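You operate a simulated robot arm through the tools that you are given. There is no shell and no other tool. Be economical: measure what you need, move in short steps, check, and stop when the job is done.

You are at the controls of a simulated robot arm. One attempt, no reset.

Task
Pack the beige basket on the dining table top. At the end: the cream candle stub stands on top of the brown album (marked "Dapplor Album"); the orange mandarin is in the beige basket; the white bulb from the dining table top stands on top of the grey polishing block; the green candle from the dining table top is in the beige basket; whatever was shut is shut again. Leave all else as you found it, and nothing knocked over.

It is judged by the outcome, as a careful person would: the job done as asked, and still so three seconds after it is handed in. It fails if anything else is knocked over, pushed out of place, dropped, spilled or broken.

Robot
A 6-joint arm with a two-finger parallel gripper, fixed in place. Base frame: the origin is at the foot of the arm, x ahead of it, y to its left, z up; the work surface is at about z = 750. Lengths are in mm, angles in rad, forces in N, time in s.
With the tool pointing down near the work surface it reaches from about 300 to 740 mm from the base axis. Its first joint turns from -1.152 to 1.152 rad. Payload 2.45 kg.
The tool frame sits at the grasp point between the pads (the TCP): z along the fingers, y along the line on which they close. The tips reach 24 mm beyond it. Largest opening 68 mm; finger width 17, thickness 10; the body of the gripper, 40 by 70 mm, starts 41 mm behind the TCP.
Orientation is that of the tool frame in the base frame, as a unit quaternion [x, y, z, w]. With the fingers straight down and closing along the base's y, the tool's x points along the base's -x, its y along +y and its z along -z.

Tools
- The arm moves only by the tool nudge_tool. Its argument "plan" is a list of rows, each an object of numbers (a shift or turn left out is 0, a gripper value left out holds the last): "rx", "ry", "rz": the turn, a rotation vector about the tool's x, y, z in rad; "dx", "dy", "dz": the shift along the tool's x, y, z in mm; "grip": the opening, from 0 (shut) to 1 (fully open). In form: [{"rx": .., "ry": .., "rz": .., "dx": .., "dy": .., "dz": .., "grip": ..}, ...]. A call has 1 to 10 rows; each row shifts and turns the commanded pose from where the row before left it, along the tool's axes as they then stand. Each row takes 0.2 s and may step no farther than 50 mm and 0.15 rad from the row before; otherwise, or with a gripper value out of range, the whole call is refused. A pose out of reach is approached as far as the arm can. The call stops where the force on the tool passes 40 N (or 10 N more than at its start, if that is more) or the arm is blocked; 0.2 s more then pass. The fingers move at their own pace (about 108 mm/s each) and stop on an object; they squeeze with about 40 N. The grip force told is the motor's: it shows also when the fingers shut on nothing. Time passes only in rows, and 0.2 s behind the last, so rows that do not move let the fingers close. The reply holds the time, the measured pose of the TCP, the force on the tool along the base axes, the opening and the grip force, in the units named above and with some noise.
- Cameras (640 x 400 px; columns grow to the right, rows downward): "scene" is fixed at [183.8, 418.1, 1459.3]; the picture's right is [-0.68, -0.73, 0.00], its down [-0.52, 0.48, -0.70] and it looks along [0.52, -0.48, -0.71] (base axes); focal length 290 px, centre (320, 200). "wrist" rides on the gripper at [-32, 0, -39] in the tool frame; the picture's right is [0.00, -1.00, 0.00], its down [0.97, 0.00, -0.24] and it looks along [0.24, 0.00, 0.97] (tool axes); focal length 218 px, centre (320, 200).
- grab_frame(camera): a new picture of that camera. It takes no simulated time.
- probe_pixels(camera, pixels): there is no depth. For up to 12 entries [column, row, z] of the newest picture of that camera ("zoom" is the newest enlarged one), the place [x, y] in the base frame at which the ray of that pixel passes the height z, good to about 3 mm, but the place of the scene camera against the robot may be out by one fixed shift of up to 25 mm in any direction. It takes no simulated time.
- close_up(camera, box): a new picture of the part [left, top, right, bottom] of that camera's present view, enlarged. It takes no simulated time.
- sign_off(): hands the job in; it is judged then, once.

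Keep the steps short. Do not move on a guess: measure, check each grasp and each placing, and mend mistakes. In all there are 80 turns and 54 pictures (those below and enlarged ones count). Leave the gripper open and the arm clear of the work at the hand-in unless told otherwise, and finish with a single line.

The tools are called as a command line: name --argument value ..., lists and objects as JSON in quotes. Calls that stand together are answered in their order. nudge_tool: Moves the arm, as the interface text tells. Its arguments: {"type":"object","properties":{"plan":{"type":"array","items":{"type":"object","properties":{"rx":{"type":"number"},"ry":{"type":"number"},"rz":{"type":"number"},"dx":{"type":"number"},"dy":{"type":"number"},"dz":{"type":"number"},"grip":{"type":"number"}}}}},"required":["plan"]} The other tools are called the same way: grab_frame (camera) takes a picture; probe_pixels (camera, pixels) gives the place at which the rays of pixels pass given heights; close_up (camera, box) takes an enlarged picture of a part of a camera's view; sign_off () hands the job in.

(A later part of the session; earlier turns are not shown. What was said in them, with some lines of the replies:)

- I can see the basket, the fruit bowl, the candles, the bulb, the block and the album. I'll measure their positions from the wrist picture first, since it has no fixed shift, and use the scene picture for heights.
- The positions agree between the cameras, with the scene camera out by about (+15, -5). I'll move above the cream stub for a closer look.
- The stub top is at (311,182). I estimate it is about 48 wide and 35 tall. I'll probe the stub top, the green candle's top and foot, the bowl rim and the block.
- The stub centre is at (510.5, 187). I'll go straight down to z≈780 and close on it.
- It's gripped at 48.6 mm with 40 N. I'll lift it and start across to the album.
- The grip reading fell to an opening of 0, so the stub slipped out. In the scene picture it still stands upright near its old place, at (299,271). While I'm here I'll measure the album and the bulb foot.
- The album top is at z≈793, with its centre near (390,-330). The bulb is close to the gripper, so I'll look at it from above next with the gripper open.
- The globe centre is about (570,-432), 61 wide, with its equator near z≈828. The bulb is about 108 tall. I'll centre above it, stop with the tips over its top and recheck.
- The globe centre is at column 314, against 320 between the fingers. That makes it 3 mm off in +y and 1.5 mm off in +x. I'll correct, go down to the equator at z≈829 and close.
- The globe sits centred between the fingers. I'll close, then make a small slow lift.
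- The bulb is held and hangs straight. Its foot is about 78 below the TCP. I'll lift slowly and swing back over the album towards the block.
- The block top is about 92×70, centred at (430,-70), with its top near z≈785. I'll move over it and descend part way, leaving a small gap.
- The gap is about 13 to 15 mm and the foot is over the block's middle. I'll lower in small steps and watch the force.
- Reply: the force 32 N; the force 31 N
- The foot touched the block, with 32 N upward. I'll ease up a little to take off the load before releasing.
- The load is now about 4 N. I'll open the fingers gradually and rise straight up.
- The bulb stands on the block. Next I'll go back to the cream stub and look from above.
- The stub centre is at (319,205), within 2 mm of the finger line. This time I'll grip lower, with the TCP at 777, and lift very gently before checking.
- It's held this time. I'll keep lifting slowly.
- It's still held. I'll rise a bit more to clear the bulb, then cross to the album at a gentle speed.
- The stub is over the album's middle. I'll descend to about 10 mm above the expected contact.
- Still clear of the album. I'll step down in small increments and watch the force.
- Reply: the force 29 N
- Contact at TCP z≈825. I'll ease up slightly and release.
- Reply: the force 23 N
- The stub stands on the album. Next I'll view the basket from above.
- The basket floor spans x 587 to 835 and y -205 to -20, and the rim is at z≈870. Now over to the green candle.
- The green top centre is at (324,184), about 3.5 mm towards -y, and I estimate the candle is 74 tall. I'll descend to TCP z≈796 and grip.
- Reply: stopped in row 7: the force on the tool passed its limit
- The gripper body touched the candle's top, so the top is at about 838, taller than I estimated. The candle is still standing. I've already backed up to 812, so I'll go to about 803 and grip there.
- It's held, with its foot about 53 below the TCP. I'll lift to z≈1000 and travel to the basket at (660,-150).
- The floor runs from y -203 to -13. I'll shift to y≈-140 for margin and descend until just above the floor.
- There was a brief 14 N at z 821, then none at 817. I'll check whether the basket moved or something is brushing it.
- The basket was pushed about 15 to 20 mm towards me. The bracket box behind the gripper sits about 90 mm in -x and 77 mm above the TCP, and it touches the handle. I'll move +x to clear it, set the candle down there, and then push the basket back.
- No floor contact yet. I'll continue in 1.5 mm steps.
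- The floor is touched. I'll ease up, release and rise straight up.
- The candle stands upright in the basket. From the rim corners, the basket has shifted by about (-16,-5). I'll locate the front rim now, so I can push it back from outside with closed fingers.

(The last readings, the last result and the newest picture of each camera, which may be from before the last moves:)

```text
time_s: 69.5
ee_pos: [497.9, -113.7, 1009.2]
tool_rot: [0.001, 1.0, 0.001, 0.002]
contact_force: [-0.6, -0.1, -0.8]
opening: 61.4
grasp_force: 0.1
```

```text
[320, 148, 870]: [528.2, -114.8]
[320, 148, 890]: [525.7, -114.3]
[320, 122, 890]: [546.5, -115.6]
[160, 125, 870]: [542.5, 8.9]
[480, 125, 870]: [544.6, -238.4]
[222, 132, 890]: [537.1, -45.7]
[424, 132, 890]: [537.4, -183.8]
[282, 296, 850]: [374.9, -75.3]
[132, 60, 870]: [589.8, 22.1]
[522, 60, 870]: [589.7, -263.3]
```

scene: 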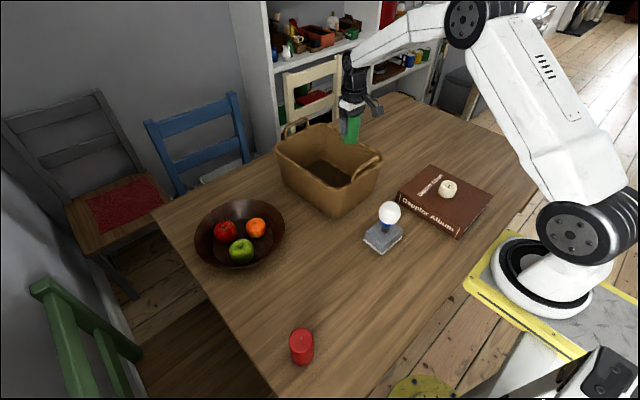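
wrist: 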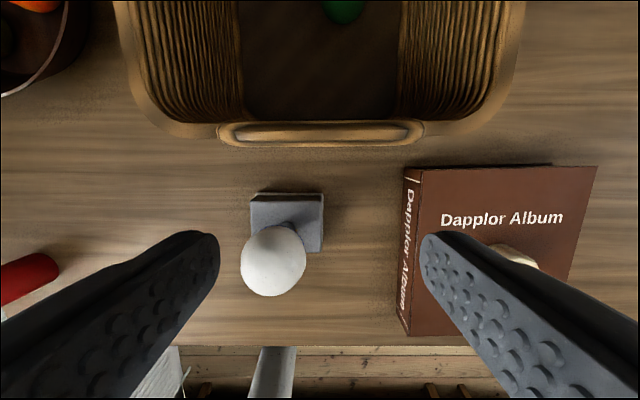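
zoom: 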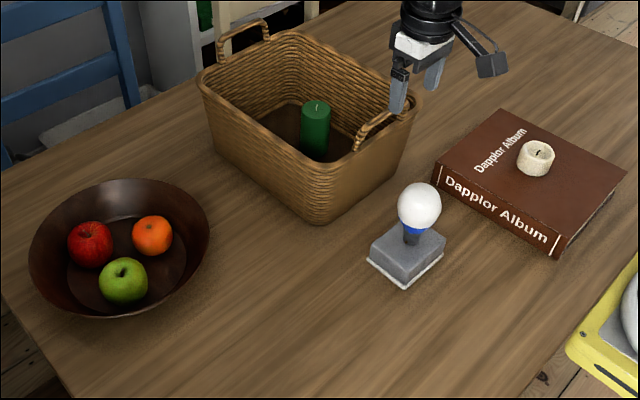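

The wrist probes don't give a clear displacement. I'll return to the earlier viewing pose (602,-80,1104) and compare the same pixels directly.

nudge_tool --plan '[{"dz": -40}, {"dz": -40}, {"dx": -20, "dz": -15}, {"dx": -28, "dy": 11}, {"dx": -28, "dy": 11}, {"dx": -28, "dy": 11}, {}, {}]'

grab_frame --camera "wrist"

```text
time_s: 71.3
ee_pos: [602.9, -78.6, 1105.2]
tool_rot: [0.001, 1.0, 0.001, 0.002]
contact_force: [-0.7, -0.2, -1.1]
opening: 61.2
grasp_force: 0.0
```

```text
15 pictures are left
```

wrist: 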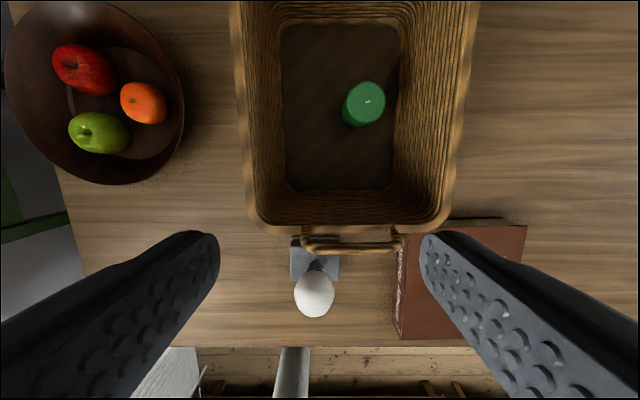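

probe_pixels --camera "wrist" --pixels '[[300, 227, 870], [285, 186, 755], [393, 189, 755], [256, 208, 870], [446, 208, 870], [240, 80, 870], [472, 80, 870], [340, 26, 755], [367, 101, 840], [320, 228, 870]]'

close_up --camera "wrist" --box '[220, 160, 480, 270]'

```text
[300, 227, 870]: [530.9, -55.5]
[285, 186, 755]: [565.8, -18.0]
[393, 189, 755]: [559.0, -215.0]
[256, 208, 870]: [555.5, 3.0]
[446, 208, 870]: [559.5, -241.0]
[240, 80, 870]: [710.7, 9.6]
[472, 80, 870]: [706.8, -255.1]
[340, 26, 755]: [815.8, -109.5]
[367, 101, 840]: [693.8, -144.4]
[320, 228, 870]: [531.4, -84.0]
```

```text
2.46 times, centred on (350, 215) of wrist
```

zoom: 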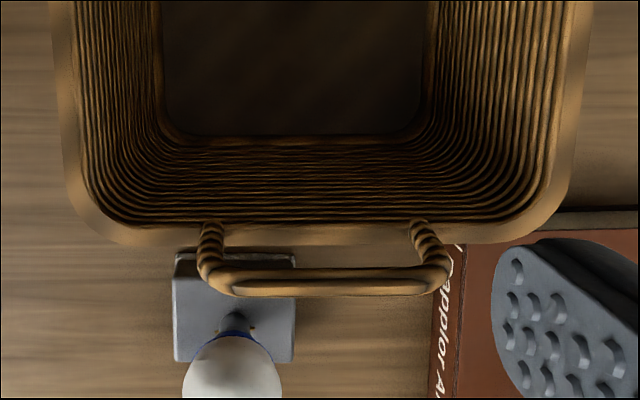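

Every basket feature has moved about -23 mm in x and about -3 mm in y, with no rotation. I'll go outside the front handle with closed fingers, at z≈880 and above the bulb's height, and push it +x slowly.

nudge_tool --plan '[{"dx": 27, "dy": -10, "grip": 0}, {"dx": 27, "dy": -10}, {"dx": 27, "dy": -10}, {"dx": 26, "dy": -9}, {"dz": 45}, {"dz": 45}, {"dz": 45}, {"dz": 45}, {"dz": 45}, {}]'

nudge_tool --plan '[{"dx": -8}, {"dx": -6}, {"dx": -4}, {}]'

close_up --camera "scene" --box '[260, 110, 420, 210]'

```text
time_s: 73.3
ee_pos: [501.9, -119.3, 903.9]
tool_rot: [0.001, 1.0, 0.0, 0.01]
contact_force: [-1.4, -0.1, 19.9]
opening: 0.0
grasp_force: 23.6
stopped in row 9: the force on the tool passed its limit (the readings are from after the stop); the commanded pose is now the measured one
```

```text
time_s: 74.1
ee_pos: [516.8, -120.3, 904.5]
tool_rot: [0.0, 1.0, 0.0, 0.007]
contact_force: [-6.2, 0.9, 11.9]
opening: 0.1
grasp_force: 23.4
stopped in row 3: the force on the tool passed its limit (the readings are from after the stop); the commanded pose is now the measured one
```

```text
4.00 times, centred on (340, 160) of scene
```

zoom: 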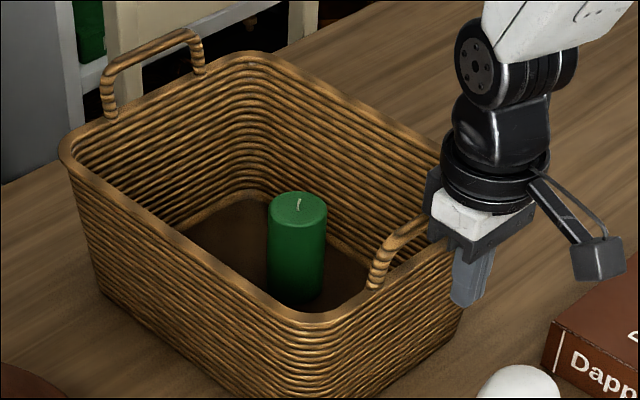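

The gripper body came down on the handle's top, so the handle is higher than I thought, at z≈945. I'll rise 15 mm so only the fingers face the handle.

nudge_tool --plan '[{"dz": -5}, {"dz": -10}, {}]'

grab_frame --camera "wrist"

```text
time_s: 74.9
ee_pos: [515.4, -119.6, 918.4]
tool_rot: [-0.001, 1.0, -0.001, 0.007]
contact_force: [-0.4, -0.8, 1.0]
opening: 0.0
grasp_force: 23.7
```

```text
12 pictures are left
```

wrist: 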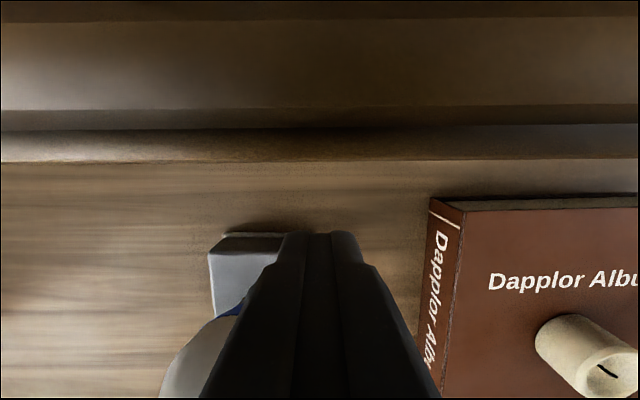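

probe_pixels --camera "wrist" --pixels '[[320, 162, 930], [320, 162, 900], [320, 162, 870], [320, 128, 870], [320, 106, 930], [320, 106, 900], [320, 106, 870], [320, 18, 930], [320, 18, 900]]'

nudge_tool --plan '[{"ry": 0.014, "dx": -3}, {"dx": -3}, {}]'

```text
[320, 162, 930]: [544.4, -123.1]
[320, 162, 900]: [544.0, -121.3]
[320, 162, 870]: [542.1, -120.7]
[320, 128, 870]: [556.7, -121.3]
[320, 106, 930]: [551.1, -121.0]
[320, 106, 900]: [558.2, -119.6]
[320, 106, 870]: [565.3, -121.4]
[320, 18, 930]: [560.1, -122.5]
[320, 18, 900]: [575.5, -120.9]
```

```text
time_s: 75.7
ee_pos: [521.6, -119.6, 917.2]
tool_rot: [0.0, 1.0, -0.001, 0.0]
contact_force: [-0.4, -0.8, -0.2]
opening: 0.0
grasp_force: 23.3
```

The outer edge is now at x≈543, against about 528 before. So the body contact already pushed the basket back about 15 mm, and about 8 mm remains. I'll advance with the fingers in small steps.

nudge_tool --plan '[{"dx": -4}, {"dx": -4}, {"dx": -3}, {}]'

nudge_tool --plan '[{"dx": -2}, {"dx": -2}, {}]'

close_up --camera "scene" --box '[180, 110, 500, 310]'

```text
time_s: 76.7
ee_pos: [534.2, -118.8, 919.1]
tool_rot: [0.0, 1.0, -0.001, 0.0]
contact_force: [-1.0, -0.8, -0.3]
opening: 0.1
grasp_force: 23.8
```

```text
time_s: 77.5
ee_pos: [538.3, -118.9, 918.3]
tool_rot: [0.0, 1.0, -0.001, 0.001]
contact_force: [-2.8, -0.9, 0.0]
opening: 0.0
grasp_force: 24.0
```

```text
2.00 times, centred on (340, 210) of scene
```

zoom: 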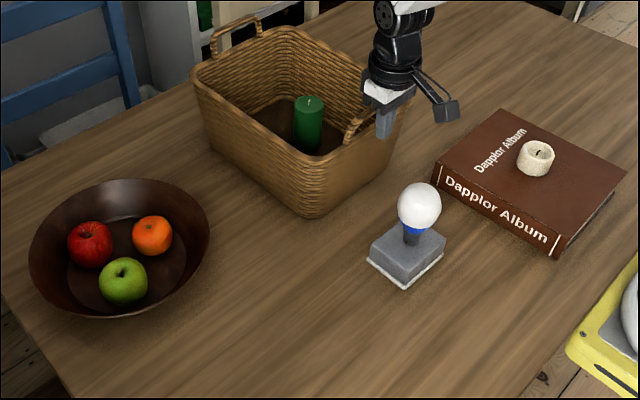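

The fingers are in contact (-2.8 N) and the basket is about two-thirds of the way back. I'll push about 6 mm more, back off, and compare from the reference pose.

nudge_tool --plan '[{"dx": -2}, {"dx": -2}, {"dx": -2}, {}]'

nudge_tool --plan '[{"dx": 15}, {"dx": 5, "dz": -30}, {"dz": -45}, {"dz": -45}, {"dz": -45}, {"dx": -28, "dy": 13, "dz": -21}, {"dx": -28, "dy": 13}, {"dx": -25, "dy": 13, "grip": 1}, {}, {}]'

```text
time_s: 78.5
ee_pos: [543.6, -119.2, 916.7]
tool_rot: [0.0, 1.0, -0.001, 0.001]
contact_force: [-5.2, -0.5, 1.9]
opening: 0.0
grasp_force: 23.6
```

```text
time_s: 80.7
ee_pos: [603.8, -80.2, 1103.6]
tool_rot: [0.0, 1.0, -0.001, 0.0]
contact_force: [0.9, -1.0, 0.1]
opening: 67.9
grasp_force: 0.0
```

grab_frame --camera "wrist"

```text
10 pictures are left
```

wrist: 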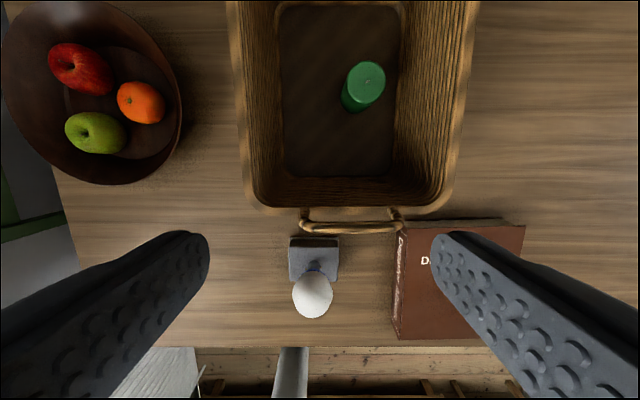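

The basket is back to within about 2 mm of its starting place, and the candle is upright inside. Now the mandarin: I'll move above the bowl.

nudge_tool --plan '[{"dx": -13, "dy": 38}, {"dx": -13, "dy": 38}, {"dx": -13, "dy": 38}, {"dx": -13, "dy": 38}, {"dx": -13, "dy": 38}, {"dx": -13, "dy": 38}, {"dx": -13, "dy": 37}, {"dz": 48}, {"dz": 48}, {"dz": 48}]'

nudge_tool --plan '[{"dz": 15}, {}]'

grab_frame --camera "wrist"

```text
time_s: 82.9
ee_pos: [694.5, 183.6, 960.7]
tool_rot: [0.001, 1.0, -0.001, 0.001]
contact_force: [0.4, -0.1, -0.4]
opening: 67.8
grasp_force: 0.0
```

```text
time_s: 83.5
ee_pos: [695.5, 182.5, 945.4]
tool_rot: [0.001, 1.0, -0.001, -0.001]
contact_force: [0.1, 0.0, 0.2]
opening: 67.9
grasp_force: 0.0
```

```text
9 pictures are left
```

wrist: 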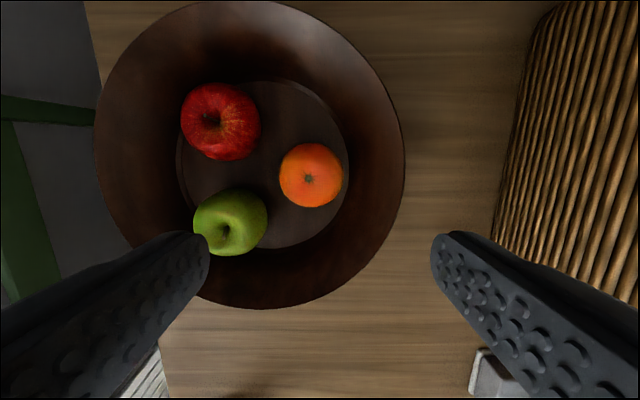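

The mandarin is at (311,175), about 57 wide. The apples are clear of the finger lines along y. I'll centre (+6.5 x, +7.5 y), descend part way and recheck.

nudge_tool --plan '[{"dx": -6.5, "dy": 7.5}, {"dz": 30}, {"dz": 30}, {"dz": 20}, {}]'

grab_frame --camera "wrist"

```text
time_s: 84.7
ee_pos: [699.9, 191.9, 863.5]
tool_rot: [0.0, 1.0, -0.001, 0.001]
contact_force: [-0.8, 0.7, -0.6]
opening: 67.9
grasp_force: 0.0
```

```text
8 pictures are left
```

wrist: 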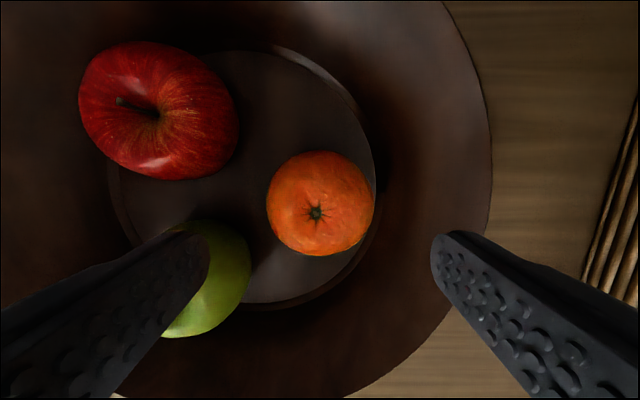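

It's well centred. I'll shift 3 mm in +x to keep the left finger away from the green apple, then descend slowly.

nudge_tool --plan '[{"dx": -3}, {"dz": 20}, {"dz": 20}, {"dz": 12}, {"dz": 6}, {}]'

nudge_tool --plan '[{"dz": 4}, {}]'

close_up --camera "scene" --box '[200, 180, 310, 270]'

```text
time_s: 86.1
ee_pos: [703.0, 189.9, 806.3]
tool_rot: [0.001, 1.0, -0.001, 0.0]
contact_force: [-0.4, 0.3, 0.2]
opening: 67.8
grasp_force: 0.1
```

```text
time_s: 86.7
ee_pos: [704.2, 192.0, 803.0]
tool_rot: [0.0, 1.0, -0.001, 0.0]
contact_force: [-0.3, 0.2, -0.1]
opening: 67.9
grasp_force: 0.1
```

```text
4.44 times, centred on (255, 225) of scene
```

zoom: 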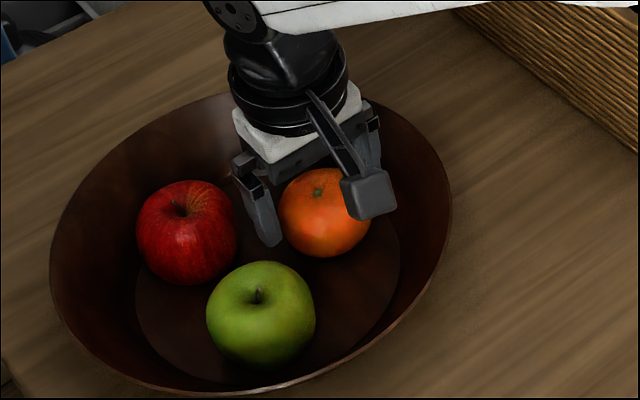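

No contact, and the fingers straddle the mandarin at its middle. I'll go 3 mm lower, close, and lift slightly.

nudge_tool --plan '[{"dz": 3}, {}, {"grip": 0.0}, {}, {}, {}, {"dz": -3}, {"dz": -5}, {"dz": -8}, {}]'

close_up --camera "scene" --box '[200, 180, 310, 270]'

```text
time_s: 88.9
ee_pos: [703.1, 191.9, 815.6]
tool_rot: [0.0, 1.0, -0.001, 0.0]
contact_force: [0.9, -0.3, -1.2]
opening: 58.9
grasp_force: 40.3
```

```text
4.44 times, centred on (255, 225) of scene
```

zoom: 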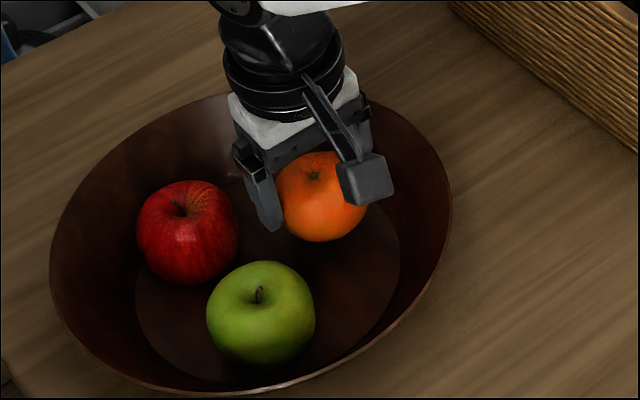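

It's held and lifting. I'll carry on up slowly to z≈1015, above the basket handles.

nudge_tool --plan '[{"dz": -10}, {"dz": -15}, {"dz": -22}, {"dz": -25}, {"dz": -25}, {"dz": -25}, {"dz": -25}, {"dz": -25}, {"dz": -25}, {}]'

```text
time_s: 91.1
ee_pos: [705.6, 191.3, 1014.4]
tool_rot: [-0.001, 1.0, -0.001, 0.0]
contact_force: [-0.6, -0.2, -1.4]
opening: 58.9
grasp_force: 40.2
```

Still held. I'll cross to above the basket at (697,-64), beside the candle.

nudge_tool --plan '[{"dx": 1, "dy": -15}, {"dx": 1, "dy": -25}, {"dx": 1, "dy": -32}, {"dx": 1, "dy": -35}, {"dx": 1, "dy": -35}, {"dx": 1, "dy": -35}, {"dx": 1, "dy": -33}, {"dy": -27}, {"dy": -18}, {}]'

grab_frame --camera "wrist"

```text
time_s: 93.3
ee_pos: [697.5, -64.8, 1012.6]
tool_rot: [0.0, 1.0, -0.001, -0.001]
contact_force: [0.3, -0.2, -0.8]
opening: 58.8
grasp_force: 40.3
```

```text
5 pictures are left
```

wrist: 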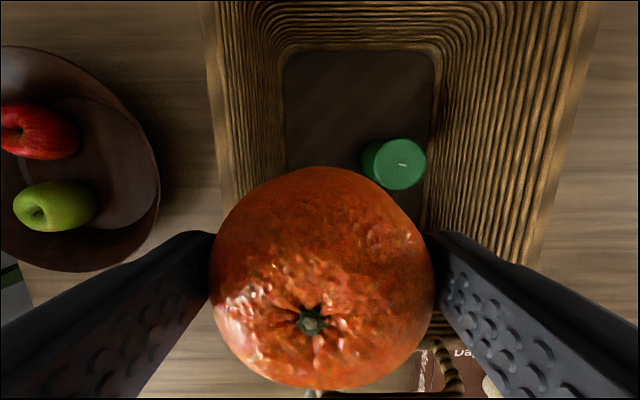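

probe_pixels --camera "wrist" --pixels '[[403, 164, 842], [362, 150, 757], [285, 120, 757], [434, 70, 757], [300, 53, 757], [240, 150, 900]]'

```text
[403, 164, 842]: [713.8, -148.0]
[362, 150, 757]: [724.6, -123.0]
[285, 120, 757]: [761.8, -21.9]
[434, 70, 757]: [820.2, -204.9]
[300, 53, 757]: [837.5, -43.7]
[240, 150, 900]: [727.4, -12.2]
```

The candle's near edge is at y≈-123 and the floor's left edge at -22. I'll set y=-68 and descend.

nudge_tool --plan '[{"dy": -3.5}, {"dz": 25}, {"dz": 35}, {"dz": 35}, {"dz": 35}, {"dz": 28}, {"dz": 20}, {"dz": 12}, {"dz": 6}, {}]'

nudge_tool --plan '[{"dz": 3}, {}]'

nudge_tool --plan '[{"dz": 3}, {}]'

```text
time_s: 95.5
ee_pos: [698.4, -67.4, 816.8]
tool_rot: [0.0, 1.0, -0.001, 0.0]
contact_force: [0.9, -1.2, -0.7]
opening: 58.9
grasp_force: 39.6
```

```text
time_s: 96.1
ee_pos: [698.1, -68.1, 814.9]
tool_rot: [-0.001, 1.0, -0.001, 0.0]
contact_force: [0.4, -0.6, -0.6]
opening: 59.1
grasp_force: 39.7
```

```text
time_s: 96.7
ee_pos: [697.6, -68.2, 811.0]
tool_rot: [0.0, 1.0, -0.001, 0.0]
contact_force: [0.5, 0.0, -1.2]
opening: 59.0
grasp_force: 40.0
```

No contact yet. I'll keep stepping down.

nudge_tool --plan '[{"dz": 3}, {}]'

nudge_tool --plan '[{"dz": 3}, {}]'

nudge_tool --plan '[{"dz": 2}, {}]'

```text
time_s: 97.3
ee_pos: [698.0, -66.2, 809.5]
tool_rot: [0.0, 1.0, -0.001, 0.0]
contact_force: [0.0, 0.2, -0.8]
opening: 59.1
grasp_force: 40.5
```

```text
time_s: 97.9
ee_pos: [698.1, -67.3, 805.6]
tool_rot: [0.001, 1.0, -0.001, -0.001]
contact_force: [0.2, -0.3, -1.2]
opening: 59.1
grasp_force: 40.5
```

```text
time_s: 98.5
ee_pos: [698.3, -66.6, 802.9]
tool_rot: [0.0, 1.0, 0.0, 0.001]
contact_force: [-0.2, 0.1, -0.8]
opening: 58.7
grasp_force: 40.3
```

nudge_tool --plan '[{"dz": 2}, {}]'

nudge_tool --plan '[{"dz": 2}, {}]'

close_up --camera "scene" --box '[180, 110, 500, 310]'

```text
time_s: 99.1
ee_pos: [697.9, -66.9, 801.3]
tool_rot: [0.0, 1.0, -0.001, 0.0]
contact_force: [0.6, -0.3, -0.5]
opening: 59.0
grasp_force: 40.2
```

```text
time_s: 99.7
ee_pos: [697.5, -67.0, 800.2]
tool_rot: [-0.001, 1.0, -0.001, 0.0]
contact_force: [-0.2, -0.7, -1.0]
opening: 59.4
grasp_force: 40.2
```

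```text
2.00 times, centred on (340, 210) of scene
```

zoom: 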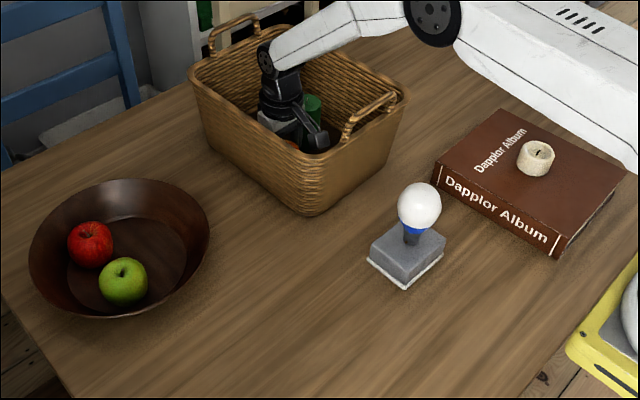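

The basket is in its original spot. I'll go a little lower until the mandarin touches the floor.

nudge_tool --plan '[{"dz": 2}, {}]'

nudge_tool --plan '[{"dz": 2}, {}]'

```text
time_s: 100.3
ee_pos: [697.2, -67.6, 799.2]
tool_rot: [0.0, 1.0, -0.001, 0.0]
contact_force: [-5.7, 0.9, 11.5]
opening: 59.0
grasp_force: 40.2
```

```text
time_s: 100.9
ee_pos: [698.4, -66.9, 797.9]
tool_rot: [-0.001, 1.0, -0.001, 0.003]
contact_force: [-10.2, 2.0, 31.7]
opening: 59.1
grasp_force: 39.8
```

The mandarin is on the floor. I'll ease up, open partly, and rise straight up.

nudge_tool --plan '[{"dz": -2.5}, {}, {"grip": 0.9}, {"grip": 0.95}, {}, {"dz": -10}, {"dz": -20}, {"dz": -40}, {"dz": -45}, {"dz": -45}]'

nudge_tool --plan '[{"dz": -45}, {"dz": -45}, {"dz": -45}, {"dx": 40, "grip": 1}, {"dx": 40}, {"dx": 40}, {}, {}, {}]'

grab_frame --camera "scene"

grab_frame --camera "wrist"

```text
time_s: 103.1
ee_pos: [697.4, -66.6, 957.3]
tool_rot: [0.0, 1.0, -0.001, 0.0]
contact_force: [0.7, 0.6, 0.3]
opening: 64.5
grasp_force: 0.1
```

```text
time_s: 105.1
ee_pos: [578.0, -65.7, 1093.1]
tool_rot: [0.001, 1.0, -0.001, -0.001]
contact_force: [0.1, 0.6, 0.1]
opening: 68.1
grasp_force: 0.0
```

```text
3 pictures are left
```

scene: 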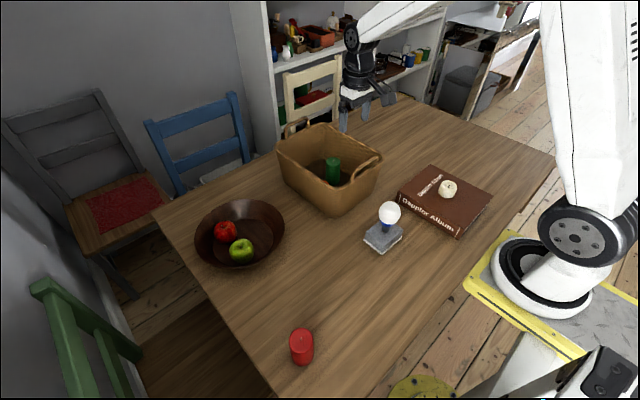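

```text
2 pictures are left
```

wrist: 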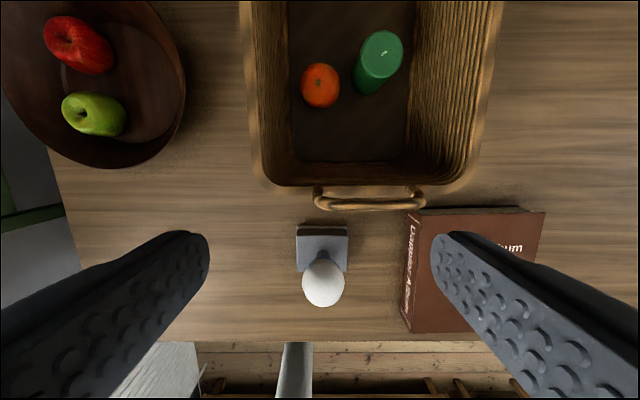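

The mandarin and the green candle are in the basket. The bulb stands on the block, the stub stands on the album, and everything else is in place. The gripper is open and clear, so I'm handing in.

sign_off

```text
The job is handed in.
```

The job is handed in: the cream stub is on the album, the bulb is on the grey block, and the mandarin and green candle are in the basket; the arm pushed the basket about 23 mm along the way and I moved it back to within about 2 mm of where it started.
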